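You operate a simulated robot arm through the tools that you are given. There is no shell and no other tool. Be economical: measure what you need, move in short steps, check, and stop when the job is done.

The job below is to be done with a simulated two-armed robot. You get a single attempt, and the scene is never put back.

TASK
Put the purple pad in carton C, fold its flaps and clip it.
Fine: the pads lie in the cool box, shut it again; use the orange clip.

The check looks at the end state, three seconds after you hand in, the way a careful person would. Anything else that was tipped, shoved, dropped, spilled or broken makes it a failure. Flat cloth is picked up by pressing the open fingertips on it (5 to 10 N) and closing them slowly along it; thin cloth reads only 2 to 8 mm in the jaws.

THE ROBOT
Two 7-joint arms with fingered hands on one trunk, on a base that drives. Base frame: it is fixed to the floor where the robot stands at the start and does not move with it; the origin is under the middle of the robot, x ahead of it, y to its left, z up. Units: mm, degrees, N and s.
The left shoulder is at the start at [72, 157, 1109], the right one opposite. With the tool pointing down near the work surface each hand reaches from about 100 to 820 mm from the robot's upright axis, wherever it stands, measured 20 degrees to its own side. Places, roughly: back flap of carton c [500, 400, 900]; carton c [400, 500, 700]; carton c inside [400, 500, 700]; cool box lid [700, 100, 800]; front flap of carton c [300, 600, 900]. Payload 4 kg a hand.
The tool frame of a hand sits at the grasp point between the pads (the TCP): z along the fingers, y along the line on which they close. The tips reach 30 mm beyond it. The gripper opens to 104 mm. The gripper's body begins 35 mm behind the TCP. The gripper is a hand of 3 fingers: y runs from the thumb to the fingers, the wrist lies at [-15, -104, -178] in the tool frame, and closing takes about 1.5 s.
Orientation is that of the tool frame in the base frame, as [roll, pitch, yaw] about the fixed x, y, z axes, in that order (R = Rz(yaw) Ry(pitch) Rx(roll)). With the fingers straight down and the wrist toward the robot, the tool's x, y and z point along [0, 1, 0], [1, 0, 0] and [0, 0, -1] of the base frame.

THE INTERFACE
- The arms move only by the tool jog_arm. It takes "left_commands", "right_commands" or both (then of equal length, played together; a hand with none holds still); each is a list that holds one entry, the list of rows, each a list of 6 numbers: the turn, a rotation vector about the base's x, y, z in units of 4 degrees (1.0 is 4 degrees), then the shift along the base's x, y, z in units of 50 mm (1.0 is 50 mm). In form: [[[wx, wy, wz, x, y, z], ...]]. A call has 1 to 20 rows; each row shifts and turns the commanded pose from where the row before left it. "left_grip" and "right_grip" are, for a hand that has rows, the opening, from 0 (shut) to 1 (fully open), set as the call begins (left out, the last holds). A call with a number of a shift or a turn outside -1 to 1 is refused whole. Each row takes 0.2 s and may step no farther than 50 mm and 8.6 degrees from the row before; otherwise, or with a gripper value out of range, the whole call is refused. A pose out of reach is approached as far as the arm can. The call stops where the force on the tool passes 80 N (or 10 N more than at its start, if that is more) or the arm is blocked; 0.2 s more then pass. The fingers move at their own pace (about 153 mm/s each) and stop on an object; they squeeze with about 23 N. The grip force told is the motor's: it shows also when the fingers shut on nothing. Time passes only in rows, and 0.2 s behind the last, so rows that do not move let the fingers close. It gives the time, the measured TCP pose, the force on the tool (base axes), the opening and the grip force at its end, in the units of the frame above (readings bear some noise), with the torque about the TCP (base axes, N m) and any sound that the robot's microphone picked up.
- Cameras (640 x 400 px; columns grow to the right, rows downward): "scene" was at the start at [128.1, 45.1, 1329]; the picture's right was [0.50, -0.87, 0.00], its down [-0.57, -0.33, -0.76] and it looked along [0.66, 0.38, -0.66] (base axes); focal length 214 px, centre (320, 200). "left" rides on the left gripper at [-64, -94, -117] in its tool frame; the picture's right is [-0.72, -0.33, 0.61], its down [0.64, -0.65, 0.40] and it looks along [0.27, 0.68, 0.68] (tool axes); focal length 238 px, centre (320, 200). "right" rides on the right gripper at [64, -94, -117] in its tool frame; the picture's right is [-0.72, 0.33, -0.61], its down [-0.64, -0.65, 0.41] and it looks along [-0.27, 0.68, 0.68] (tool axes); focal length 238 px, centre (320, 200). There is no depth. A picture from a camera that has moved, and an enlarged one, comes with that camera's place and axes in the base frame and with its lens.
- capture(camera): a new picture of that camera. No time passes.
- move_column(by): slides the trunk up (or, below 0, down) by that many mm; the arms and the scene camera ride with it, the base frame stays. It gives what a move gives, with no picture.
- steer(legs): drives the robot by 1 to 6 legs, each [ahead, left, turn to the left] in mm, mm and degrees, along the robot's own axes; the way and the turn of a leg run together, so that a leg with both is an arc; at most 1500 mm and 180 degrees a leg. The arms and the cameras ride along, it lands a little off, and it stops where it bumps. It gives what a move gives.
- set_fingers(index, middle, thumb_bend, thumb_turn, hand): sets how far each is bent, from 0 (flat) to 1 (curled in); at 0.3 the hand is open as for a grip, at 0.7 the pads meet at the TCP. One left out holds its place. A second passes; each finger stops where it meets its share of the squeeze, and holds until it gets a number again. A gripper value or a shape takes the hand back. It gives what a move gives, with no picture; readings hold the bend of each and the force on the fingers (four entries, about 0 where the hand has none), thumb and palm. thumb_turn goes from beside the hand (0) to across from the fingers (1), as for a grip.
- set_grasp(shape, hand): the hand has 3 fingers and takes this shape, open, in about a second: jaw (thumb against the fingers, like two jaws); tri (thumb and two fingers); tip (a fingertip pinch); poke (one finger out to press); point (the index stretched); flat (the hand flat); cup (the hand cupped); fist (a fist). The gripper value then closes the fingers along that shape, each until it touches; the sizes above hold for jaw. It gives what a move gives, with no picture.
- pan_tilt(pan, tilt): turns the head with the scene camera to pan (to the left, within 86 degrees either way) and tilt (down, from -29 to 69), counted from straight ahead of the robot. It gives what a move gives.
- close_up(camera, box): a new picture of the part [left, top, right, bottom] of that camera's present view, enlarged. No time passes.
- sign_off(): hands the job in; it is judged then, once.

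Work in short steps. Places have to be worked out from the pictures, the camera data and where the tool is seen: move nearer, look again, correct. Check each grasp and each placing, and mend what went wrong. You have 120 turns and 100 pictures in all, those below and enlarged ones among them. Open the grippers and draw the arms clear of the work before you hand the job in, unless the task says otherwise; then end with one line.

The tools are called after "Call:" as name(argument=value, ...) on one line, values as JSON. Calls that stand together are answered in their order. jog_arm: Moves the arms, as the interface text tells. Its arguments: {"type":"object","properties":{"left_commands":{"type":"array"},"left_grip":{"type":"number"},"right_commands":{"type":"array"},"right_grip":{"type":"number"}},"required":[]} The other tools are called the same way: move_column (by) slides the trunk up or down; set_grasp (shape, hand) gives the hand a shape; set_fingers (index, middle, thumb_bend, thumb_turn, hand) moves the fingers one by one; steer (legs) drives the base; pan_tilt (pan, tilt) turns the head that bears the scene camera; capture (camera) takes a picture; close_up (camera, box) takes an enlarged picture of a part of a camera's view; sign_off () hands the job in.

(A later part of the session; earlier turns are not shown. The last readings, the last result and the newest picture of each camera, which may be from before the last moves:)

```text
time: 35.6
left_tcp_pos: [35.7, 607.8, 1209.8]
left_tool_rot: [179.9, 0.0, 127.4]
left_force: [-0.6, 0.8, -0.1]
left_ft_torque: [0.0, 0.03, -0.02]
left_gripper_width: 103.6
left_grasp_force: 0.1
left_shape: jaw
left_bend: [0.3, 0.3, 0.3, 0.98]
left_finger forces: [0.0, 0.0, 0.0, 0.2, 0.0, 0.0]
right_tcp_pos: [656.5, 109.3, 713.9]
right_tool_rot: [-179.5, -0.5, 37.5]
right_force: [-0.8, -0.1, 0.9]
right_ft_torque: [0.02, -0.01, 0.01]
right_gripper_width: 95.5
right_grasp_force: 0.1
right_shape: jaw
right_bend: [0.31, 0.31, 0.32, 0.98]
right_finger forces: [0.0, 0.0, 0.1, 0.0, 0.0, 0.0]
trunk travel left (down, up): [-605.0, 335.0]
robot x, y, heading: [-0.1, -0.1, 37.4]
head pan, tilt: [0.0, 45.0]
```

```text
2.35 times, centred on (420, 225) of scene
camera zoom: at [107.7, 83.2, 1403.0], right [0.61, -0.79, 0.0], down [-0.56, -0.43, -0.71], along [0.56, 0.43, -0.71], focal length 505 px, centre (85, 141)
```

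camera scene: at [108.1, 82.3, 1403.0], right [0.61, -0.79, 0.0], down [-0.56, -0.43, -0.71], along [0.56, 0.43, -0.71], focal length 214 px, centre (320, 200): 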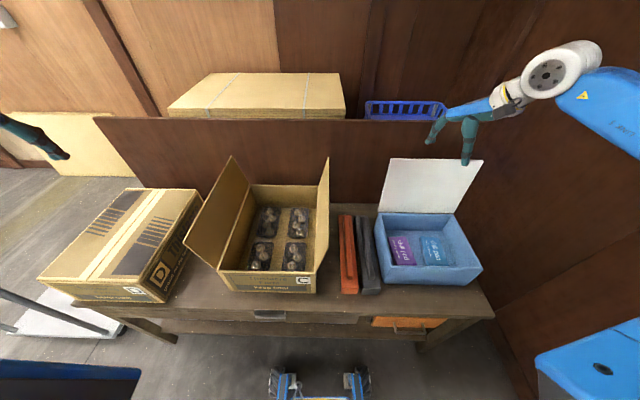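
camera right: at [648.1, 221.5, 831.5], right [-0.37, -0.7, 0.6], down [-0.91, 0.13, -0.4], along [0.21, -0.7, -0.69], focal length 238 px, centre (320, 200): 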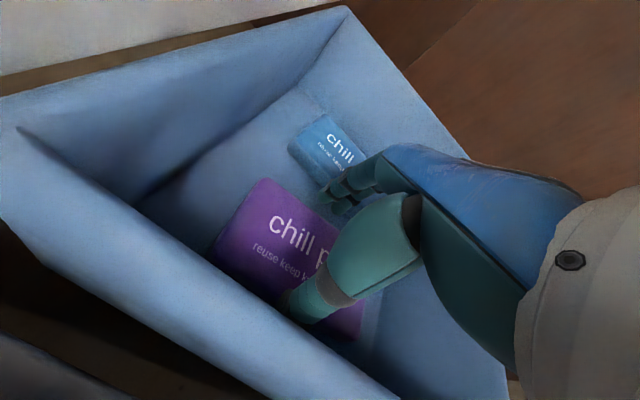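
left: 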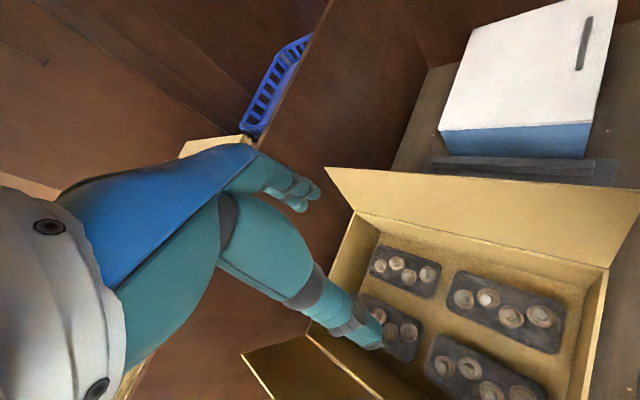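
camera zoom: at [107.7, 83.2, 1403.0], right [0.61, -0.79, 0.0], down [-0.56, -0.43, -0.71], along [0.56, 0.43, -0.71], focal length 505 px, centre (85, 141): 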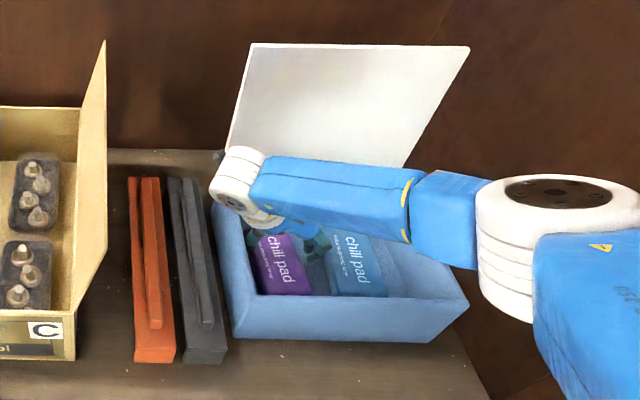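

The thumb and fingers straddle the pad with about 10 mm margin. I go down another 25 mm in small steps.

Call:
jog_arm(right_commands=[[[0, 0, 0, 0, 0, -0.16], [0, 0, 0, 0, 0, -0.16], [0, 0, 0, 0, 0, -0.16], [0, 0, 0, 0, 0, 0]]])

```text
time: 36.6
left_tcp_pos: [34.7, 606.7, 1209.9]
left_tool_rot: [180.0, 0.0, 127.4]
left_force: [-0.3, 0.0, 0.7]
left_ft_torque: [-0.01, -0.01, 0.02]
left_gripper_width: 103.5
left_grasp_force: 0.0
left_shape: jaw
left_bend: [0.3, 0.3, 0.3, 0.98]
left_finger forces: [0.1, 0.1, 0.0, 0.0, 0.0, 0.1]
right_tcp_pos: [654.1, 109.6, 690.4]
right_tool_rot: [-179.5, -0.5, 37.6]
right_force: [-0.5, 0.2, 5.2]
right_ft_torque: [-0.28, -0.12, -0.01]
right_gripper_width: 95.3
right_grasp_force: 0.0
right_shape: jaw
right_bend: [0.31, 0.31, 0.32, 0.98]
right_finger forces: [0.0, 5.0, 0.1, 0.0, 0.0, 0.0]
trunk travel left (down, up): [-605.0, 335.0]
robot x, y, heading: [0.3, -3.2, 37.5]
head pan, tilt: [0.0, 45.0]
```

One fingertip touches the floor of the box lightly. I lift 3 mm and close slowly on the pad.

Call:
jog_arm(right_commands=[[[0, 0, 0, 0, 0, 0.06], [0, 0, 0, 0, 0, 0]]], right_grip=0.75)

Call:
jog_arm(right_commands=[[[0, 0, 0, 0, 0, 0], [0, 0, 0, 0, 0, 0], [0, 0, 0, 0, 0, 0], [0, 0, 0, 0, 0, 0], [0, 0, 0, 0, 0, 0], [0, 0, 0, 0, 0, 0], [0, 0, 0, 0, 0, 0]]], right_grip=0.4)

Call:
capture(camera="right")

```text
time: 37.2
left_tcp_pos: [35.4, 606.4, 1209.6]
left_tool_rot: [179.9, -0.1, 127.5]
left_force: [0.7, -0.5, 0.2]
left_ft_torque: [0.02, 0.01, 0.0]
left_gripper_width: 103.6
left_grasp_force: 0.0
left_shape: jaw
left_bend: [0.3, 0.3, 0.3, 0.98]
left_finger forces: [0.0, 0.0, 0.0, 0.1, 0.0, 0.1]
right_tcp_pos: [654.8, 109.6, 692.8]
right_tool_rot: [-179.5, -0.4, 37.6]
right_force: [-1.1, 0.2, -0.7]
right_ft_torque: [0.0, 0.0, 0.0]
right_gripper_width: 78.9
right_grasp_force: 0.1
right_shape: jaw
right_bend: [0.27, 0.35, 0.54, 0.99]
right_finger forces: [0.1, 0.6, 0.0, 0.0, 0.4, 0.1]
trunk travel left (down, up): [-605.0, 335.0]
robot x, y, heading: [-1.0, -1.8, 37.3]
head pan, tilt: [0.0, 45.0]
```

```text
time: 38.9
left_tcp_pos: [37.4, 607.8, 1210.0]
left_tool_rot: [180.0, 0.0, 127.5]
left_force: [0.2, 0.2, 0.0]
left_ft_torque: [0.0, -0.01, -0.01]
left_gripper_width: 103.5
left_grasp_force: 0.1
left_shape: jaw
left_bend: [0.3, 0.3, 0.3, 0.98]
left_finger forces: [0.0, 0.1, 0.0, 0.0, 0.0, 0.0]
right_tcp_pos: [656.3, 109.7, 694.1]
right_tool_rot: [-179.5, -0.5, 37.6]
right_force: [0.7, 0.6, 0.3]
right_ft_torque: [0.01, -0.02, -0.01]
right_gripper_width: 74.8
right_grasp_force: 22.7
right_shape: jaw
right_bend: [0.27, 0.36, 0.56, 0.99]
right_finger forces: [13.7, 6.9, 0.1, 0.1, 20.7, 0.0]
trunk travel left (down, up): [-605.0, 335.0]
robot x, y, heading: [-1.9, 1.1, 37.5]
head pan, tilt: [0.0, 45.0]
```

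```text
70 pictures are left
camera right: at [648.1, 221.8, 810.8], right [-0.37, -0.7, 0.6], down [-0.91, 0.13, -0.4], along [0.21, -0.7, -0.69], focal length 238 px, centre (320, 200)
```

right: 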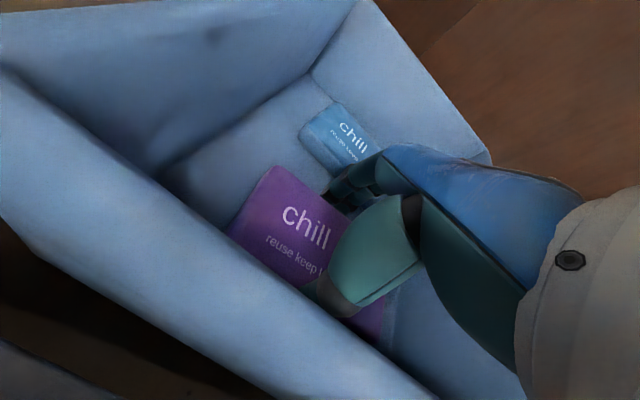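

The pad is held at 75 mm with 23 N. I lift it straight out to z≈1000.

Call:
jog_arm(right_commands=[[[0, 0, 0, 0, 0, 0.3], [0, 0, 0, 0, 0, 0.3], [0, 0, 0, 0, 0, 0.5], [0, 0, 0, 0, 0, 0.7], [0, 0, 0, 0, 0, 0.8], [0, 0, 0, 0, 0, 0.8], [0, 0, 0, 0, 0, 0.8], [0, 0, 0, 0, 0, 0.8], [0, 0, 0, 0, 0, 0.8], [0, 0, 0, 0, 0, 0.6], [0, 0, 0, 0, 0, 0]]])

Call:
capture(camera="scene")

Call:
capture(camera="right")

```text
time: 41.2
left_tcp_pos: [36.2, 607.1, 1210.0]
left_tool_rot: [179.9, -0.2, 127.4]
left_force: [0.4, 0.0, -0.2]
left_ft_torque: [0.01, 0.03, -0.05]
left_gripper_width: 103.8
left_grasp_force: 0.0
left_shape: jaw
left_bend: [0.3, 0.3, 0.3, 0.98]
left_finger forces: [0.0, 0.0, 0.0, 0.0, 0.0, 0.0]
right_tcp_pos: [655.6, 110.4, 1012.4]
right_tool_rot: [-179.5, -0.5, 37.6]
right_force: [-0.2, -0.3, -2.3]
right_ft_torque: [-0.01, -0.01, 0.03]
right_gripper_width: 74.8
right_grasp_force: 23.7
right_shape: jaw
right_bend: [0.27, 0.36, 0.57, 0.99]
right_finger forces: [13.9, 7.1, 0.0, 0.0, 20.8, 0.0]
trunk travel left (down, up): [-605.0, 335.0]
robot x, y, heading: [1.2, -1.0, 37.4]
head pan, tilt: [0.0, 45.0]
```

```text
69 pictures are left
camera scene: at [108.7, 83.2, 1402.9], right [0.61, -0.79, 0.0], down [-0.56, -0.43, -0.71], along [0.56, 0.43, -0.71], focal length 214 px, centre (320, 200)
```

scene: 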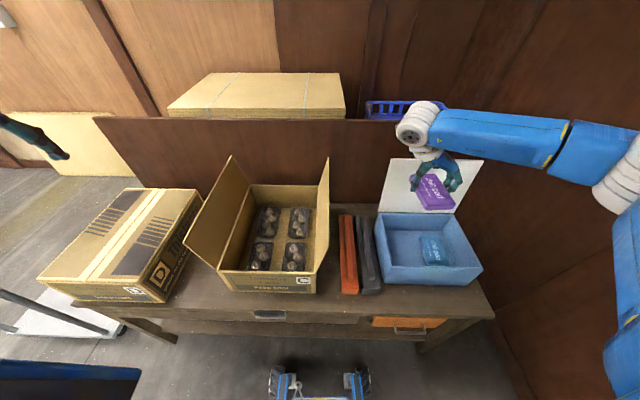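

```text
68 pictures are left
camera right: at [648.1, 222.6, 1130.9], right [-0.37, -0.7, 0.6], down [-0.91, 0.13, -0.4], along [0.2, -0.7, -0.69], focal length 238 px, centre (320, 200)
```

right: 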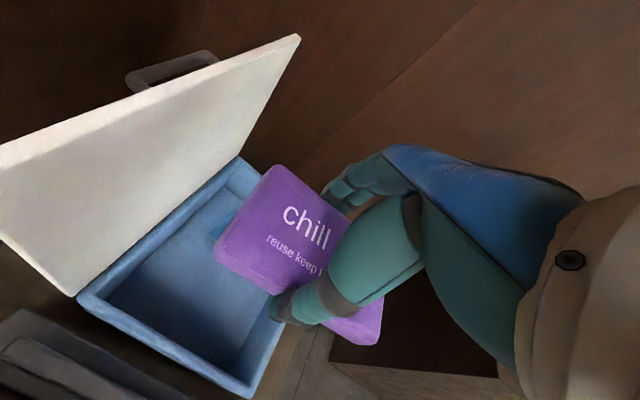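

The pad is out, and the teal one stays. With the flaps standing, the forearm has to come in from the front, so I turn the hand back to yaw 127.5° while carrying the pad over the carton at z≈1040.

Call:
jog_arm(right_commands=[[[0, 0, 1, 0, 0, 0.2], [0, 0, 1, 0, 0, 0.2], [0, 0, 1, 0, 0, 0.2], [0, 0, 1, 0, 0, 0], [0, 0, 1, 0, 0, 0], [0, 0, 1, 0, 0, 0], [0, 0, 1, -0.366, 0.566, 0], [0, 0, 1, -0.366, 0.566, 0], [0, 0, 1, -0.366, 0.566, 0], [0, 0, 1, -0.366, 0.566, 0], [0, 0, 1, -0.366, 0.566, 0], [0, 0, 1, -0.366, 0.566, 0], [0, 0, 1, -0.366, 0.566, 0], [0, 0, 1, -0.366, 0.566, 0], [0, 0, 1, -0.366, 0.566, 0], [0, 0, 1, -0.366, 0.566, 0], [0, 0, 1, -0.366, 0.566, 0], [0, 0, 1, -0.366, 0.566, 0], [0, 0, 1, -0.366, 0.566, 0], [0, 0, 1, -0.366, 0.566, 0]]])

Call:
jog_arm(right_commands=[[[0, 0, 1, 0, 0, 0], [0, 0, 1, 0, 0, 0], [0, 0, 0.5, 0, 0, 0], [0, 0, 0, 0, 0, 0]]])

Call:
capture(camera="scene")

Call:
capture(camera="right")

```text
time: 45.5
left_tcp_pos: [35.2, 608.4, 1208.8]
left_tool_rot: [179.9, -0.1, 127.5]
left_force: [0.1, 0.5, -0.1]
left_ft_torque: [-0.02, 0.0, 0.03]
left_gripper_width: 103.8
left_grasp_force: 0.0
left_shape: jaw
left_bend: [0.3, 0.3, 0.3, 0.98]
left_finger forces: [0.0, 0.0, 0.1, 0.1, 0.0, 0.1]
right_tcp_pos: [398.8, 510.3, 1041.1]
right_tool_rot: [-179.4, -0.4, 117.7]
right_force: [0.5, 0.4, -1.4]
right_ft_torque: [0.02, -0.02, -0.01]
right_gripper_width: 74.5
right_grasp_force: 23.5
right_shape: jaw
right_bend: [0.27, 0.36, 0.57, 0.99]
right_finger forces: [13.7, 7.0, 0.0, 0.0, 20.8, 0.0]
trunk travel left (down, up): [-605.0, 335.0]
robot x, y, heading: [-2.6, -0.1, 37.4]
head pan, tilt: [0.0, 45.0]
```

```text
time: 46.5
left_tcp_pos: [35.8, 607.4, 1209.2]
left_tool_rot: [179.9, 0.0, 127.5]
left_force: [0.3, 0.6, -1.2]
left_ft_torque: [0.01, 0.02, 0.0]
left_gripper_width: 103.4
left_grasp_force: 0.0
left_shape: jaw
left_bend: [0.3, 0.3, 0.3, 0.98]
left_finger forces: [0.0, 0.1, 0.0, 0.1, 0.1, 0.0]
right_tcp_pos: [400.2, 508.2, 1041.9]
right_tool_rot: [-179.5, -0.5, 127.5]
right_force: [-0.3, 0.7, -2.3]
right_ft_torque: [-0.01, 0.01, 0.01]
right_gripper_width: 74.8
right_grasp_force: 23.1
right_shape: jaw
right_bend: [0.27, 0.36, 0.57, 0.99]
right_finger forces: [13.6, 7.0, 0.0, 0.1, 20.9, 0.0]
trunk travel left (down, up): [-605.0, 335.0]
robot x, y, heading: [-2.4, 2.8, 37.5]
head pan, tilt: [0.0, 45.0]
```

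```text
67 pictures are left
camera scene: at [106.7, 85.7, 1402.9], right [0.61, -0.79, 0.0], down [-0.56, -0.43, -0.71], along [0.56, 0.43, -0.71], focal length 214 px, centre (320, 200)
```

scene: 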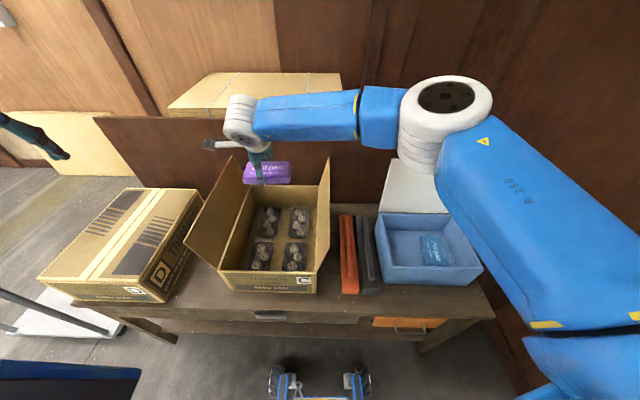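

```text
66 pictures are left
camera right: at [287.2, 500.2, 1160.1], right [0.71, -0.37, 0.6], down [-0.13, -0.91, -0.4], along [0.7, 0.2, -0.69], focal length 238 px, centre (320, 200)
```

right: 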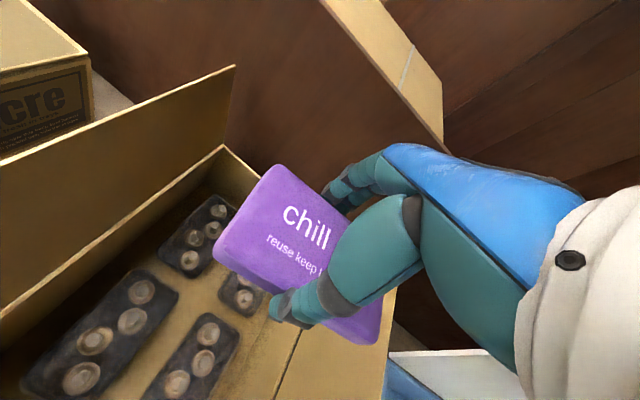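

The forearm passes level over the right flap, so lowering as-is would hit it. I raise the trunk 250 mm so the arm slopes down steeply from above the front, then lower the hand.

Call:
move_column(by=250)

Call:
jog_arm(right_commands=[[[0, 0, 0, 0, 0, -0.9], [0, 0, 0, 0, 0, -0.9], [0, 0, 0, 0, 0, -0.9], [0, 0, 0, 0, 0, -0.9], [0, 0, 0, 0, 0, -0.9], [0, 0, 0, 0, 0, -0.7], [0, 0, 0, 0, 0, 0]]])

Call:
capture(camera="scene")

```text
time: 49.0
left_tcp_pos: [36.2, 609.3, 1459.0]
left_tool_rot: [179.9, -0.1, 127.4]
left_force: [-0.1, -0.4, 0.5]
left_ft_torque: [0.04, -0.01, -0.02]
left_gripper_width: 103.7
left_grasp_force: 0.1
left_shape: jaw
left_bend: [0.3, 0.3, 0.3, 0.98]
left_finger forces: [0.0, 0.1, 0.0, 0.1, 0.1, 0.0]
right_tcp_pos: [398.3, 507.8, 1292.1]
right_tool_rot: [-179.3, -0.5, 127.7]
right_force: [0.3, 0.4, -2.2]
right_ft_torque: [-0.02, -0.03, 0.0]
right_gripper_width: 75.0
right_grasp_force: 22.8
right_shape: jaw
right_bend: [0.27, 0.36, 0.57, 0.99]
right_finger forces: [13.8, 7.0, 0.0, 0.0, 20.8, 0.1]
trunk travel left (down, up): [-855.0, 85.0]
robot x, y, heading: [-1.7, -0.4, 37.6]
head pan, tilt: [0.0, 45.0]
```

```text
time: 50.6
left_tcp_pos: [36.7, 607.5, 1460.1]
left_tool_rot: [179.8, -0.2, 127.5]
left_force: [-0.4, -0.2, -0.1]
left_ft_torque: [0.03, 0.01, 0.01]
left_gripper_width: 103.9
left_grasp_force: 0.1
left_shape: jaw
left_bend: [0.3, 0.3, 0.3, 0.98]
left_finger forces: [0.0, 0.0, 0.0, 0.1, 0.0, 0.0]
right_tcp_pos: [399.3, 507.0, 1030.8]
right_tool_rot: [-179.5, -0.5, 127.5]
right_force: [-0.5, 0.0, -2.2]
right_ft_torque: [-0.01, 0.02, -0.01]
right_gripper_width: 74.7
right_grasp_force: 22.8
right_shape: jaw
right_bend: [0.27, 0.36, 0.57, 0.99]
right_finger forces: [13.7, 7.1, 0.1, 0.0, 20.7, 0.0]
trunk travel left (down, up): [-855.0, 85.0]
robot x, y, heading: [3.8, 1.4, 37.3]
head pan, tilt: [0.0, 45.0]
```

```text
65 pictures are left
camera scene: at [106.4, 86.5, 1652.9], right [0.61, -0.79, 0.0], down [-0.56, -0.43, -0.71], along [0.56, 0.43, -0.71], focal length 214 px, centre (320, 200)
```

scene: 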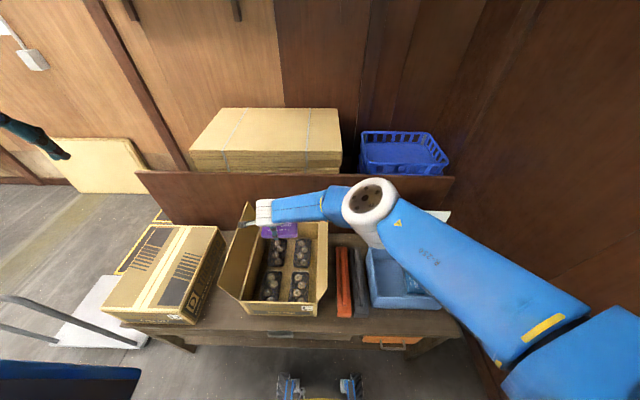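

The elbow is at about the wrist's height now. I lower in stages and check the forearm against the right flap.

Call:
jog_arm(right_commands=[[[0, 0, 0, 0, 0, -0.7], [0, 0, 0, 0, 0, -0.7], [0, 0, 0, 0, 0, -0.7], [0, 0, 0, 0, 0, -0.7], [0, 0, 0, 0, 0, 0]]])

Call:
close_up(camera="scene", box=[200, 170, 440, 330])

Call:
capture(camera="right")

```text
time: 51.8
left_tcp_pos: [37.1, 605.9, 1460.0]
left_tool_rot: [179.9, -0.1, 127.4]
left_force: [0.2, 0.0, -0.1]
left_ft_torque: [-0.02, -0.01, 0.01]
left_gripper_width: 103.5
left_grasp_force: 0.1
left_shape: jaw
left_bend: [0.3, 0.3, 0.3, 0.98]
left_finger forces: [0.1, 0.0, 0.0, 0.1, 0.0, 0.1]
right_tcp_pos: [408.0, 474.4, 915.3]
right_tool_rot: [-179.4, -0.4, 127.3]
right_force: [1.2, -0.7, -2.1]
right_ft_torque: [-0.01, 0.01, 0.02]
right_gripper_width: 74.5
right_grasp_force: 23.1
right_shape: jaw
right_bend: [0.27, 0.36, 0.57, 0.99]
right_finger forces: [13.8, 7.3, 0.0, 0.0, 21.0, 0.0]
right hand out of reach, approached as far as the arm can: row 3, 4
trunk travel left (down, up): [-855.0, 85.0]
robot x, y, heading: [-0.6, -1.5, 37.4]
head pan, tilt: [0.0, 45.0]
```

```text
2.50 times, centred on (320, 250) of scene
camera zoom: at [107.4, 84.2, 1653.0], right [0.61, -0.79, 0.0], down [-0.56, -0.43, -0.71], along [0.56, 0.43, -0.71], focal length 536 px, centre (320, 75)
```

zoom: 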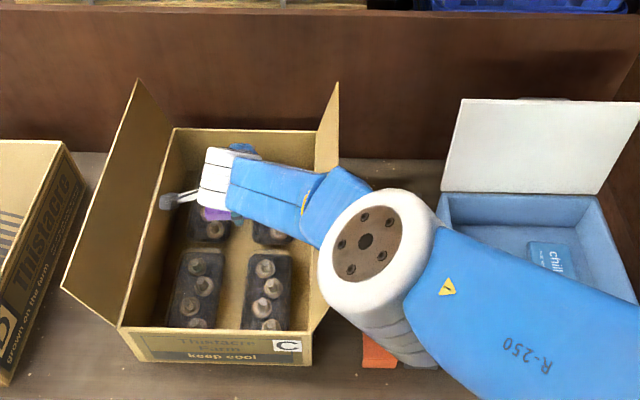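

```text
63 pictures are left
camera right: at [296.6, 468.5, 1032.4], right [0.7, -0.37, 0.61], down [-0.14, -0.91, -0.4], along [0.7, 0.2, -0.69], focal length 238 px, centre (320, 200)
```

right: 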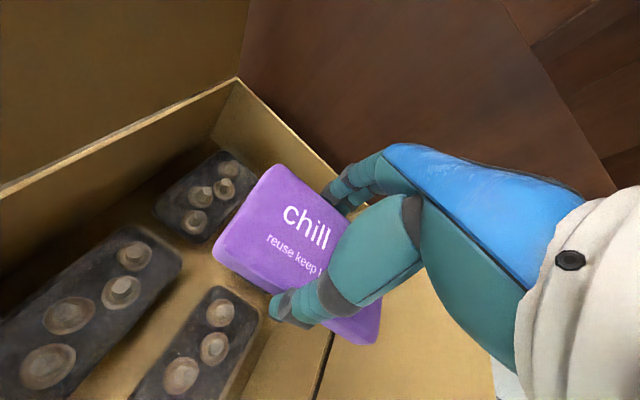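

Out of reach and cramped from here. I'll lift clear of the flaps and then shift the base 300 mm to the left, so the carton lies in the right arm's natural zone.

Call:
jog_arm(right_commands=[[[0, 0, 0, 0, 0, 0.6], [0, 0, 0, 0, 0, 0.8], [0, 0, 0, 0, 0, 0.8], [0, 0, 0, 0, 0, 0.8], [0, 0, 0, 0, 0, 0]]])

Call:
steer(legs=[[0, 300, 0]])

Call:
capture(camera="scene")

```text
time: 53.0
left_tcp_pos: [36.5, 609.7, 1460.2]
left_tool_rot: [-180.0, -0.1, 127.5]
left_force: [0.4, -0.5, 0.0]
left_ft_torque: [-0.01, 0.01, 0.02]
left_gripper_width: 103.5
left_grasp_force: 0.0
left_shape: jaw
left_bend: [0.3, 0.3, 0.3, 0.98]
left_finger forces: [0.0, 0.1, 0.0, 0.0, 0.0, 0.0]
right_tcp_pos: [404.7, 478.9, 1064.7]
right_tool_rot: [-179.3, -0.5, 127.6]
right_force: [0.3, -0.8, -2.6]
right_ft_torque: [-0.02, 0.01, -0.05]
right_gripper_width: 74.5
right_grasp_force: 23.3
right_shape: jaw
right_bend: [0.27, 0.37, 0.57, 0.99]
right_finger forces: [13.8, 6.8, 0.0, 0.1, 20.6, 0.0]
trunk travel left (down, up): [-855.0, 85.0]
robot x, y, heading: [1.9, 0.3, 37.5]
head pan, tilt: [0.0, 45.0]
```

```text
time: 55.1
left_tcp_pos: [-138.5, 835.1, 1465.0]
left_tool_rot: [179.9, -0.8, 127.3]
left_force: [0.0, 0.1, 0.7]
left_ft_torque: [-0.01, 0.0, -0.04]
left_gripper_width: 103.8
left_grasp_force: 0.2
left_shape: jaw
left_bend: [0.3, 0.3, 0.3, 0.98]
left_finger forces: [0.0, 0.0, 0.1, 0.1, 0.0, 0.0]
right_tcp_pos: [229.8, 709.4, 1067.5]
right_tool_rot: [-179.4, -1.0, 127.5]
right_force: [0.0, -0.5, -2.1]
right_ft_torque: [-0.03, -0.01, 0.02]
right_gripper_width: 74.3
right_grasp_force: 23.0
right_shape: jaw
right_bend: [0.27, 0.37, 0.57, 0.99]
right_finger forces: [13.7, 6.9, 0.1, 0.1, 20.6, 0.0]
trunk travel left (down, up): [-855.0, 85.0]
robot x, y, heading: [-184.8, 240.1, 37.6]
head pan, tilt: [0.0, 45.0]
```

```text
62 pictures are left
camera scene: at [-68.9, 316.1, 1652.9], right [0.61, -0.79, -0.01], down [-0.57, -0.43, -0.71], along [0.56, 0.43, -0.71], focal length 214 px, centre (320, 200)
```

scene: 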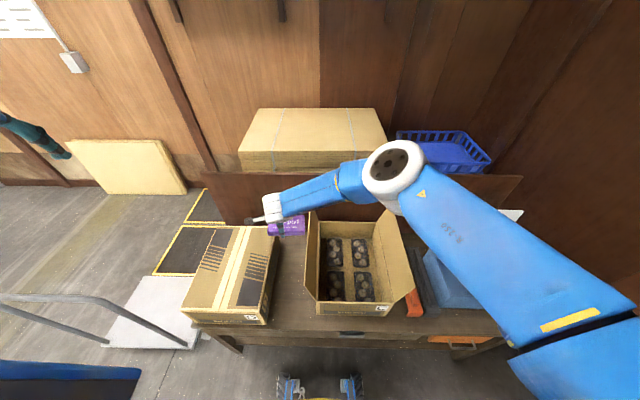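

Now I bring the hand back over the carton's centre and look from above.

Call:
jog_arm(right_commands=[[[0, 0, 0, 0.568, -0.68, 0], [0, 0, 0, 0.568, -0.68, 0], [0, 0, 0, 0.568, -0.68, 0], [0, 0, 0, 0.568, -0.68, 0], [0, 0, 0, 0.568, -0.68, 0], [0, 0, 0, 0.568, -0.68, 0], [0, 0, 0, 0, 0, 0]]])

Call:
capture(camera="scene")

Call:
capture(camera="right")

```text
time: 56.7
left_tcp_pos: [-146.8, 842.8, 1462.2]
left_tool_rot: [179.8, -0.3, 127.2]
left_force: [-0.2, -0.3, 0.4]
left_ft_torque: [-0.01, 0.01, 0.01]
left_gripper_width: 103.6
left_grasp_force: 0.0
left_shape: jaw
left_bend: [0.3, 0.3, 0.3, 0.98]
left_finger forces: [0.1, 0.0, 0.1, 0.1, 0.0, 0.0]
right_tcp_pos: [393.5, 509.1, 1067.2]
right_tool_rot: [-179.5, -0.6, 127.5]
right_force: [-0.2, 0.0, -2.5]
right_ft_torque: [0.02, 0.0, 0.04]
right_gripper_width: 74.6
right_grasp_force: 23.0
right_shape: jaw
right_bend: [0.27, 0.37, 0.57, 0.99]
right_finger forces: [13.6, 7.0, 0.0, 0.1, 20.6, 0.0]
trunk travel left (down, up): [-855.0, 85.0]
robot x, y, heading: [-183.8, 238.3, 37.6]
head pan, tilt: [0.0, 45.0]
```

```text
61 pictures are left
camera scene: at [-77.4, 326.5, 1652.9], right [0.61, -0.79, 0.0], down [-0.56, -0.43, -0.71], along [0.56, 0.43, -0.71], focal length 214 px, centre (320, 200)
```

scene: 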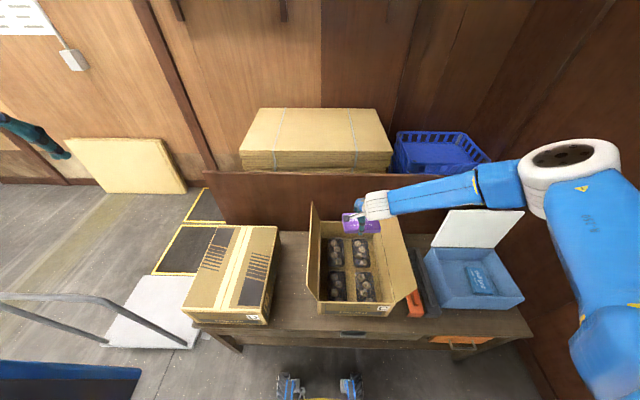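

```text
60 pictures are left
camera right: at [281.9, 502.3, 1185.1], right [0.71, -0.37, 0.6], down [-0.13, -0.9, -0.41], along [0.7, 0.21, -0.69], focal length 238 px, centre (320, 200)
```

right: 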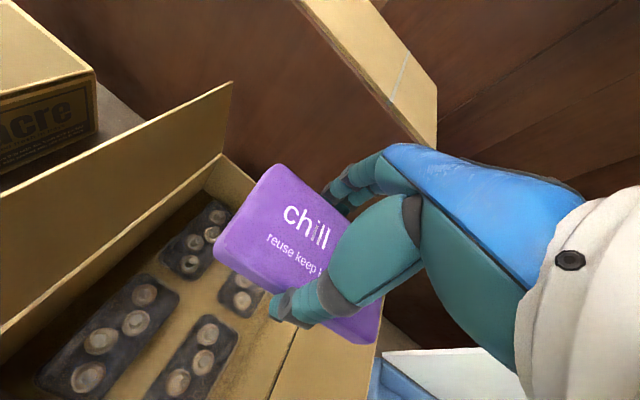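

Mid-carton now. As the hand goes down the arm should straighten and swing to the front; I lower in stages and check.

Call:
jog_arm(right_commands=[[[0, 0, 0, 0, 0, -0.7], [0, 0, 0, 0, 0, -0.7], [0, 0, 0, 0, 0, -0.7], [0, 0, 0, 0, 0, -0.7], [0, 0, 0, 0, 0, 0]]])

Call:
capture(camera="scene")

```text
time: 57.9
left_tcp_pos: [-145.8, 841.2, 1463.0]
left_tool_rot: [179.8, -0.4, 127.4]
left_force: [-0.2, -0.1, 0.5]
left_ft_torque: [-0.03, -0.01, 0.0]
left_gripper_width: 103.8
left_grasp_force: 0.1
left_shape: jaw
left_bend: [0.3, 0.3, 0.3, 0.98]
left_finger forces: [0.0, 0.1, 0.0, 0.0, 0.0, 0.0]
right_tcp_pos: [394.1, 509.0, 926.3]
right_tool_rot: [-179.5, -0.8, 127.5]
right_force: [0.0, 0.0, -2.1]
right_ft_torque: [0.06, 0.02, 0.0]
right_gripper_width: 74.2
right_grasp_force: 23.2
right_shape: jaw
right_bend: [0.27, 0.37, 0.57, 0.99]
right_finger forces: [13.6, 6.9, 0.0, 0.1, 20.5, 0.0]
trunk travel left (down, up): [-855.0, 85.0]
robot x, y, heading: [-182.5, 237.5, 37.3]
head pan, tilt: [0.0, 45.0]
```

```text
59 pictures are left
camera scene: at [-75.2, 324.2, 1652.9], right [0.61, -0.79, 0.0], down [-0.56, -0.43, -0.71], along [0.56, 0.43, -0.71], focal length 214 px, centre (320, 200)
```

scene: 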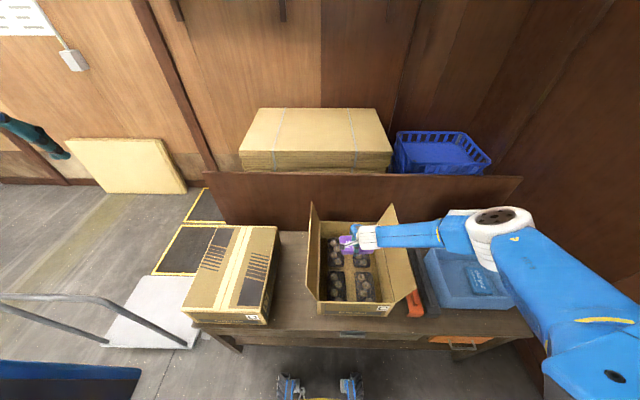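

The elbow sits over the right, too close to the flap. Backing the base by 90 mm with the hand at this height brings the wrist in front of the flap's corner; the pad then goes over the front half of the trays' middle.

Call:
steer(legs=[[-90, 0, 0]])

Call:
jog_arm(right_commands=[[[0, 0, 0, 0, 0, -0.6], [0, 0, 0, 0, 0, -0.6], [0, 0, 0, 0, 0, 0]]])

Call:
capture(camera="scene")

Call:
capture(camera="right")

```text
time: 59.0
left_tcp_pos: [-202.8, 796.6, 1456.5]
left_tool_rot: [-179.4, -0.4, 127.3]
left_force: [0.6, 0.2, 0.4]
left_ft_torque: [0.0, 0.01, -0.02]
left_gripper_width: 103.6
left_grasp_force: 0.1
left_shape: jaw
left_bend: [0.3, 0.3, 0.3, 0.98]
left_finger forces: [0.0, 0.1, 0.1, 0.0, 0.0, 0.0]
right_tcp_pos: [331.9, 460.2, 919.7]
right_tool_rot: [-178.7, -0.7, 127.4]
right_force: [0.3, 1.2, -1.7]
right_ft_torque: [0.02, 0.03, 0.01]
right_gripper_width: 74.0
right_grasp_force: 22.7
right_shape: jaw
right_bend: [0.27, 0.37, 0.57, 0.99]
right_finger forces: [13.7, 6.9, 0.0, 0.1, 20.4, 0.0]
trunk travel left (down, up): [-855.0, 85.0]
robot x, y, heading: [-252.0, 184.6, 37.6]
head pan, tilt: [0.0, 45.0]
```

```text
time: 59.8
left_tcp_pos: [-213.8, 789.2, 1460.9]
left_tool_rot: [179.9, -0.3, 127.3]
left_force: [-0.2, 0.0, 0.9]
left_ft_torque: [0.0, -0.02, -0.01]
left_gripper_width: 103.8
left_grasp_force: 0.0
left_shape: jaw
left_bend: [0.3, 0.3, 0.3, 0.98]
left_finger forces: [0.0, 0.0, 0.0, 0.0, 0.0, 0.0]
right_tcp_pos: [323.7, 453.9, 865.4]
right_tool_rot: [-179.5, -0.7, 127.3]
right_force: [-0.2, 1.5, -2.2]
right_ft_torque: [0.02, -0.02, -0.02]
right_gripper_width: 74.2
right_grasp_force: 22.5
right_shape: jaw
right_bend: [0.27, 0.37, 0.57, 0.99]
right_finger forces: [13.7, 6.8, 0.1, 0.1, 20.4, 0.0]
trunk travel left (down, up): [-855.0, 85.0]
robot x, y, heading: [-253.5, 185.4, 37.4]
head pan, tilt: [0.0, 45.0]
```

```text
58 pictures are left
camera scene: at [-142.2, 274.2, 1652.3], right [0.61, -0.79, 0.0], down [-0.56, -0.43, -0.7], along [0.56, 0.43, -0.71], focal length 214 px, centre (320, 200)
```

scene: 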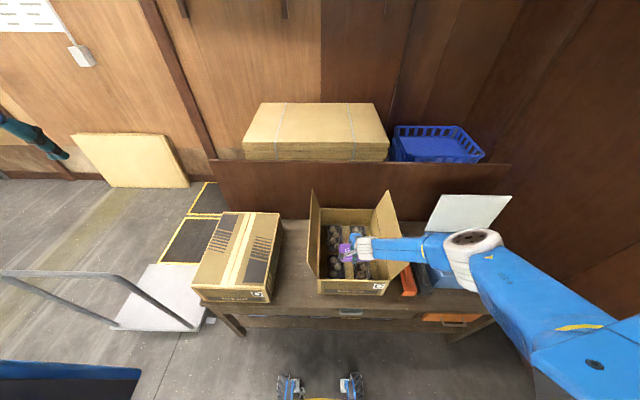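

```text
57 pictures are left
camera right: at [213.5, 447.6, 983.3], right [0.71, -0.37, 0.6], down [-0.14, -0.9, -0.4], along [0.7, 0.2, -0.69], focal length 238 px, centre (320, 200)
```

right: 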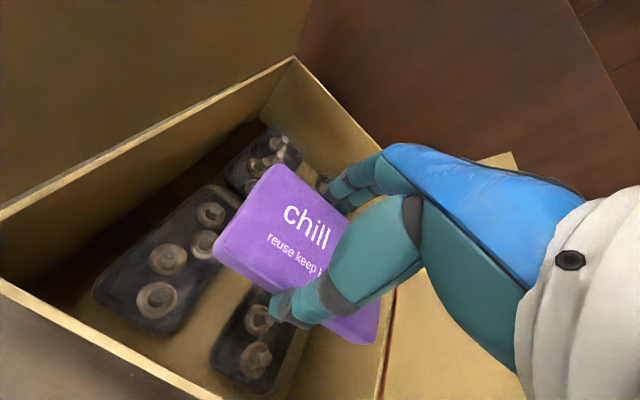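

Zooming in on the forearm versus the right flap.

Call:
close_up(camera="scene", box=[290, 180, 530, 320])

```text
2.67 times, centred on (410, 250) of scene
camera zoom: at [-142.2, 274.2, 1652.3], right [0.61, -0.79, 0.0], down [-0.56, -0.43, -0.7], along [0.56, 0.43, -0.71], focal length 572 px, centre (80, 67)
```

zoom: 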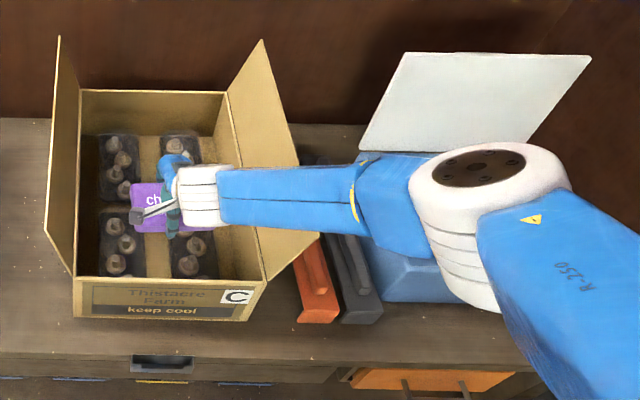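

Judging by apparent link sizes, the elbow is high (z≈1250, near the camera), so the forearm slopes down steeply and stays in front of the flap corner. I lower carefully to z≈790.

Call:
jog_arm(right_commands=[[[0, 0, 0, 0, 0, -0.5], [0, 0, 0, 0, 0, -0.5], [0, 0, 0, 0, 0, -0.5], [0, 0, 0, 0, 0, 0]]])

Call:
close_up(camera="scene", box=[290, 180, 530, 320])

Call:
capture(camera="right")

```text
time: 60.8
left_tcp_pos: [-220.7, 785.5, 1463.9]
left_tool_rot: [179.7, -0.4, 127.3]
left_force: [0.4, -0.3, 0.6]
left_ft_torque: [0.02, -0.02, -0.01]
left_gripper_width: 103.4
left_grasp_force: 0.0
left_shape: jaw
left_bend: [0.3, 0.3, 0.3, 0.98]
left_finger forces: [0.0, 0.0, 0.1, 0.0, 0.1, 0.1]
right_tcp_pos: [320.1, 452.3, 794.6]
right_tool_rot: [-179.7, -0.8, 127.5]
right_force: [-0.1, -0.4, -2.4]
right_ft_torque: [0.02, 0.04, 0.03]
right_gripper_width: 73.9
right_grasp_force: 23.0
right_shape: jaw
right_bend: [0.27, 0.37, 0.57, 0.99]
right_finger forces: [13.5, 6.8, 0.1, 0.1, 20.4, 0.0]
trunk travel left (down, up): [-855.0, 85.0]
robot x, y, heading: [-254.2, 186.9, 37.4]
head pan, tilt: [0.0, 45.0]
```

```text
2.67 times, centred on (410, 250) of scene
camera zoom: at [-151.3, 270.4, 1653.2], right [0.61, -0.79, 0.0], down [-0.56, -0.43, -0.71], along [0.56, 0.43, -0.71], focal length 572 px, centre (80, 67)
```

zoom: 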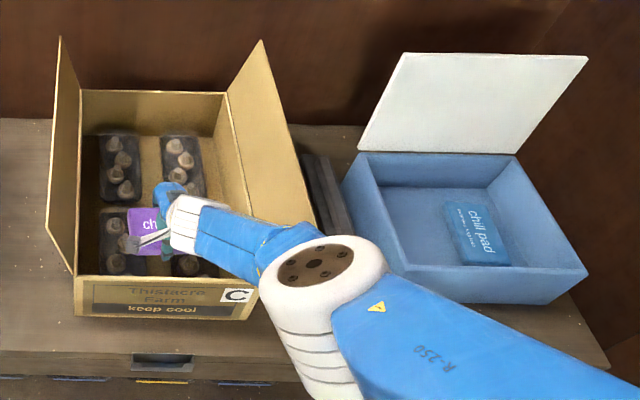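

```text
54 pictures are left
camera right: at [208.4, 444.8, 912.0], right [0.7, -0.38, 0.6], down [-0.13, -0.9, -0.41], along [0.7, 0.21, -0.69], focal length 238 px, centre (320, 200)
```

right: 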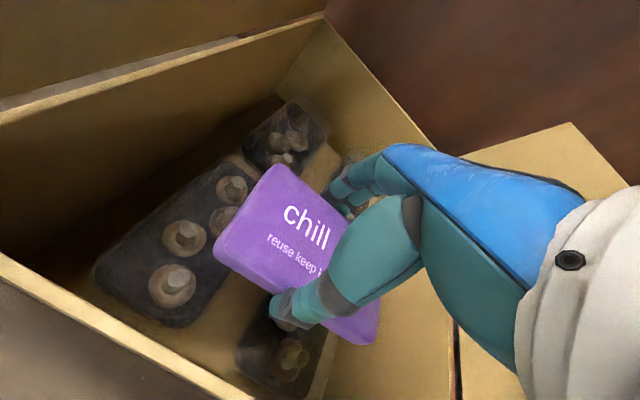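

As predicted, the arm is clear. I move 25 mm farther in and lower to z≈755.

Call:
jog_arm(right_commands=[[[0, 0, 0, 0.2, 0.15, -0.2], [0, 0, 0, 0.2, 0.15, -0.2], [0, 0, 0, 0, 0, -0.2], [0, 0, 0, 0, 0, -0.2], [0, 0, 0, 0, 0, 0]]])

Call:
capture(camera="right")

```text
time: 62.0
left_tcp_pos: [-218.6, 784.9, 1462.6]
left_tool_rot: [179.8, -0.4, 127.4]
left_force: [-0.6, 1.4, -0.9]
left_ft_torque: [-0.03, -0.03, -0.04]
left_gripper_width: 103.8
left_grasp_force: 0.0
left_shape: jaw
left_bend: [0.3, 0.3, 0.3, 0.98]
left_finger forces: [0.0, 0.0, 0.0, 0.0, 0.0, 0.1]
right_tcp_pos: [319.5, 448.0, 788.1]
right_tool_rot: [-179.7, -0.7, 127.5]
right_force: [-0.3, 0.7, -1.7]
right_ft_torque: [0.01, 0.01, 0.0]
right_gripper_width: 74.2
right_grasp_force: 23.2
right_shape: jaw
right_bend: [0.27, 0.37, 0.57, 0.99]
right_finger forces: [13.6, 6.8, 0.0, 0.0, 20.4, 0.0]
right hand out of reach, approached as far as the arm can: row 1, 2, 3, 4
trunk travel left (down, up): [-855.0, 85.0]
robot x, y, heading: [-255.4, 187.3, 37.5]
head pan, tilt: [0.0, 45.0]
```

```text
53 pictures are left
camera right: at [207.2, 440.4, 905.7], right [0.7, -0.38, 0.6], down [-0.13, -0.9, -0.41], along [0.7, 0.21, -0.69], focal length 238 px, centre (320, 200)
```

right: 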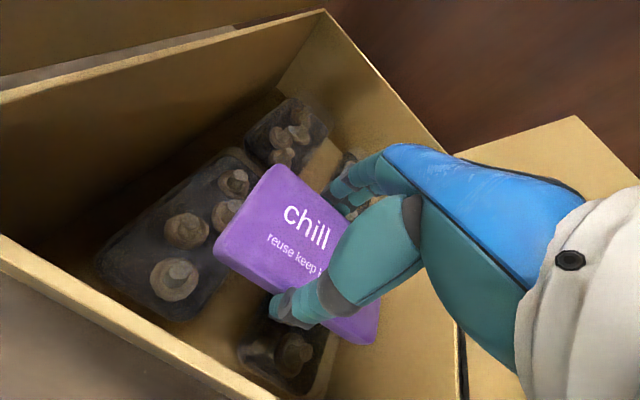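

The arm is at full stretch, so I let the trunk do the lowering: base 25 mm ahead, then trunk down 45 mm.

Call:
steer(legs=[[25, 0, 0]])

Call:
move_column(by=-45)

Call:
capture(camera="right")

Call:
close_up(camera="scene", box=[290, 180, 530, 320])

```text
time: 62.8
left_tcp_pos: [-203.2, 796.9, 1465.2]
left_tool_rot: [179.6, -0.3, 127.3]
left_force: [0.3, -0.8, 0.3]
left_ft_torque: [0.03, -0.02, 0.01]
left_gripper_width: 103.8
left_grasp_force: 0.1
left_shape: jaw
left_bend: [0.3, 0.3, 0.3, 0.98]
left_finger forces: [0.1, 0.0, 0.0, 0.0, 0.0, 0.0]
right_tcp_pos: [336.6, 462.4, 790.3]
right_tool_rot: [-179.8, -0.7, 127.5]
right_force: [-0.2, -1.2, -1.4]
right_ft_torque: [0.02, -0.02, 0.01]
right_gripper_width: 74.2
right_grasp_force: 22.9
right_shape: jaw
right_bend: [0.27, 0.37, 0.57, 0.99]
right_finger forces: [13.6, 6.9, 0.1, 0.0, 20.5, 0.1]
trunk travel left (down, up): [-855.0, 85.0]
robot x, y, heading: [-236.3, 201.5, 37.3]
head pan, tilt: [0.0, 45.0]
```

```text
time: 63.7
left_tcp_pos: [-201.2, 795.9, 1419.8]
left_tool_rot: [179.5, -0.6, 127.3]
left_force: [0.6, -0.1, -0.1]
left_ft_torque: [0.02, 0.01, 0.02]
left_gripper_width: 103.8
left_grasp_force: 0.1
left_shape: jaw
left_bend: [0.3, 0.3, 0.3, 0.98]
left_finger forces: [0.0, 0.0, 0.0, 0.0, 0.0, 0.1]
right_tcp_pos: [336.9, 462.7, 743.6]
right_tool_rot: [-179.8, -0.6, 127.5]
right_force: [-0.2, 0.5, -2.8]
right_ft_torque: [-0.02, -0.01, 0.02]
right_gripper_width: 74.0
right_grasp_force: 23.1
right_shape: jaw
right_bend: [0.27, 0.37, 0.57, 0.99]
right_finger forces: [13.6, 6.7, 0.1, 0.0, 20.4, 0.0]
trunk travel left (down, up): [-810.0, 130.0]
robot x, y, heading: [-237.5, 201.0, 37.3]
head pan, tilt: [0.0, 45.0]
```

```text
52 pictures are left
camera right: at [225.0, 454.8, 861.0], right [0.7, -0.38, 0.6], down [-0.13, -0.9, -0.41], along [0.7, 0.21, -0.68], focal length 238 px, centre (320, 200)
```

right: 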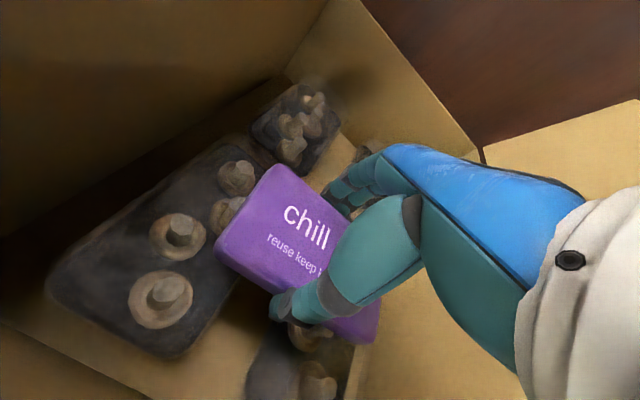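

```text
2.67 times, centred on (410, 250) of scene
camera zoom: at [-130.2, 284.0, 1608.2], right [0.61, -0.79, 0.0], down [-0.56, -0.43, -0.71], along [0.56, 0.43, -0.71], focal length 572 px, centre (80, 67)
```

zoom: 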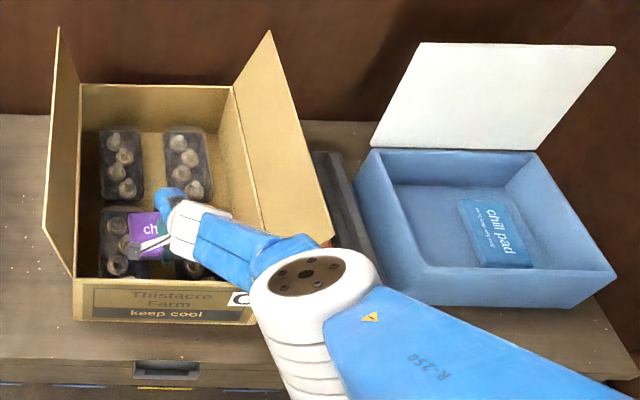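

Clear so far. I lower the trunk in small steps, watching for first contact.

Call:
move_column(by=-15)

Call:
move_column(by=-8)

```text
time: 64.3
left_tcp_pos: [-204.6, 796.5, 1405.6]
left_tool_rot: [179.4, -0.4, 127.4]
left_force: [0.0, -0.1, -0.2]
left_ft_torque: [0.02, 0.02, 0.01]
left_gripper_width: 103.8
left_grasp_force: 0.1
left_shape: jaw
left_bend: [0.3, 0.3, 0.3, 0.98]
left_finger forces: [0.1, 0.0, 0.0, 0.1, 0.1, 0.0]
right_tcp_pos: [338.1, 463.1, 733.9]
right_tool_rot: [179.9, -0.6, 127.5]
right_force: [-0.3, -2.3, 30.5]
right_ft_torque: [-0.18, 0.09, -0.04]
right_gripper_width: 72.5
right_grasp_force: 22.6
right_shape: jaw
right_bend: [0.27, 0.36, 0.58, 1.0]
right_finger forces: [14.1, 7.8, 0.0, 0.0, 23.3, 0.0]
trunk travel left (down, up): [-795.0, 145.0]
robot x, y, heading: [-238.1, 200.3, 37.5]
head pan, tilt: [0.0, 45.0]
```

```text
time: 64.9
left_tcp_pos: [-210.0, 792.7, 1399.2]
left_tool_rot: [179.2, -0.2, 127.3]
left_force: [-0.2, -0.5, 0.0]
left_ft_torque: [-0.02, 0.02, 0.0]
left_gripper_width: 103.9
left_grasp_force: 0.1
left_shape: jaw
left_bend: [0.3, 0.3, 0.3, 0.98]
left_finger forces: [0.0, 0.0, 0.0, 0.0, 0.1, 0.0]
right_tcp_pos: [338.2, 464.9, 731.5]
right_tool_rot: [179.2, -0.6, 127.5]
right_force: [1.6, -2.9, 66.2]
right_ft_torque: [-1.28, 1.7, -0.12]
right_gripper_width: 70.6
right_grasp_force: 22.5
right_shape: jaw
right_bend: [0.27, 0.36, 0.59, 1.0]
right_finger forces: [12.6, 8.0, 0.0, 0.0, 60.5, 0.1]
trunk travel left (down, up): [-787.0, 153.0]
robot x, y, heading: [-234.7, 206.2, 37.5]
head pan, tilt: [0.0, 45.0]
```

Contact came stronger than wanted; I back off by 14 mm right away and look.

Call:
move_column(by=14)

Call:
capture(camera="right")

```text
time: 65.5
left_tcp_pos: [-201.2, 797.0, 1410.7]
left_tool_rot: [179.5, -0.6, 127.3]
left_force: [0.2, -0.2, 0.4]
left_ft_torque: [-0.01, 0.01, -0.01]
left_gripper_width: 103.9
left_grasp_force: 0.1
left_shape: jaw
left_bend: [0.3, 0.3, 0.3, 0.98]
left_finger forces: [0.0, 0.1, 0.0, 0.0, 0.0, 0.0]
right_tcp_pos: [336.8, 460.9, 733.6]
right_tool_rot: [-179.7, -0.9, 127.5]
right_force: [2.7, 1.8, 6.8]
right_ft_torque: [0.17, -0.23, 0.0]
right_gripper_width: 72.6
right_grasp_force: 22.9
right_shape: jaw
right_bend: [0.26, 0.35, 0.59, 1.0]
right_finger forces: [15.9, 8.0, 0.0, 0.0, 21.1, 0.0]
trunk travel left (down, up): [-801.0, 139.0]
robot x, y, heading: [-237.3, 200.5, 37.4]
head pan, tilt: [0.0, 45.0]
```

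```text
50 pictures are left
camera right: at [224.4, 453.9, 851.0], right [0.7, -0.38, 0.6], down [-0.13, -0.9, -0.41], along [0.7, 0.21, -0.69], focal length 238 px, centre (320, 200)
```

right: 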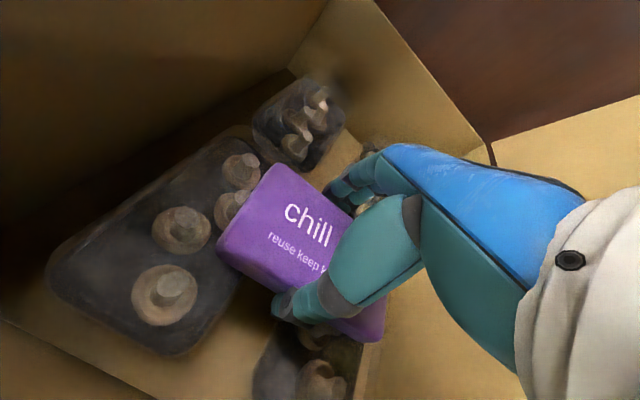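

Now it rests lightly (about 7 N up) on the trays. I release by opening the hand.

Call:
jog_arm(right_commands=[[[0, 0, 0, 0, 0, 0], [0, 0, 0, 0, 0, 0], [0, 0, 0, 0, 0, 0]]], right_grip=0.9)

Call:
jog_arm(right_commands=[[[0, 0, 0, 0, 0, 0.3], [0, 0, 0, 0, 0, 0.5], [0, 0, 0, 0, 0, 0.7], [0, 0, 0, 0, 0, 0]]])

Call:
capture(camera="right")

```text
time: 66.3
left_tcp_pos: [-200.6, 798.6, 1409.3]
left_tool_rot: [179.7, -0.5, 127.3]
left_force: [-0.4, 0.0, 1.1]
left_ft_torque: [0.03, -0.02, 0.0]
left_gripper_width: 103.8
left_grasp_force: 0.1
left_shape: jaw
left_bend: [0.3, 0.3, 0.3, 0.98]
left_finger forces: [0.0, 0.1, 0.1, 0.0, 0.1, 0.0]
right_tcp_pos: [337.0, 463.6, 733.7]
right_tool_rot: [-179.6, -0.7, 127.5]
right_force: [-0.1, 0.5, 1.4]
right_ft_torque: [0.05, -0.07, 0.02]
right_gripper_width: 93.2
right_grasp_force: 0.1
right_shape: jaw
right_bend: [0.29, 0.32, 0.36, 0.98]
right_finger forces: [0.0, 1.6, 0.0, 0.0, 0.1, 0.1]
trunk travel left (down, up): [-801.0, 139.0]
robot x, y, heading: [-234.1, 202.5, 37.7]
head pan, tilt: [0.0, 45.0]
```

```text
time: 67.3
left_tcp_pos: [-199.9, 797.8, 1410.8]
left_tool_rot: [179.6, -0.5, 127.3]
left_force: [-0.1, -0.7, -0.5]
left_ft_torque: [-0.02, -0.01, 0.0]
left_gripper_width: 103.8
left_grasp_force: 0.2
left_shape: jaw
left_bend: [0.3, 0.3, 0.3, 0.98]
left_finger forces: [0.0, 0.0, 0.1, 0.0, 0.0, 0.0]
right_tcp_pos: [367.9, 479.4, 765.6]
right_tool_rot: [-179.7, -0.9, 127.5]
right_force: [0.2, 0.0, -0.1]
right_ft_torque: [-0.03, 0.0, -0.01]
right_gripper_width: 93.6
right_grasp_force: 0.0
right_shape: jaw
right_bend: [0.29, 0.32, 0.35, 0.98]
right_finger forces: [0.0, 0.0, 0.0, 0.1, 0.0, 0.1]
right hand out of reach, approached as far as the arm can: row 1, 2, 3
trunk travel left (down, up): [-801.0, 139.0]
robot x, y, heading: [-230.9, 197.4, 37.7]
head pan, tilt: [0.0, 45.0]
```

```text
49 pictures are left
camera right: at [255.6, 471.1, 883.7], right [0.7, -0.38, 0.6], down [-0.13, -0.9, -0.41], along [0.7, 0.21, -0.69], focal length 238 px, centre (320, 200)
```

right: 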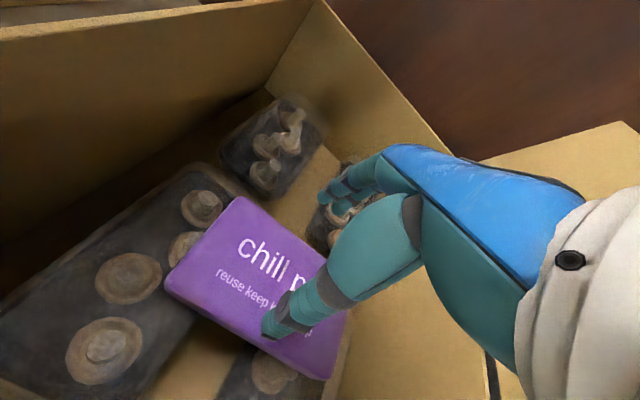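

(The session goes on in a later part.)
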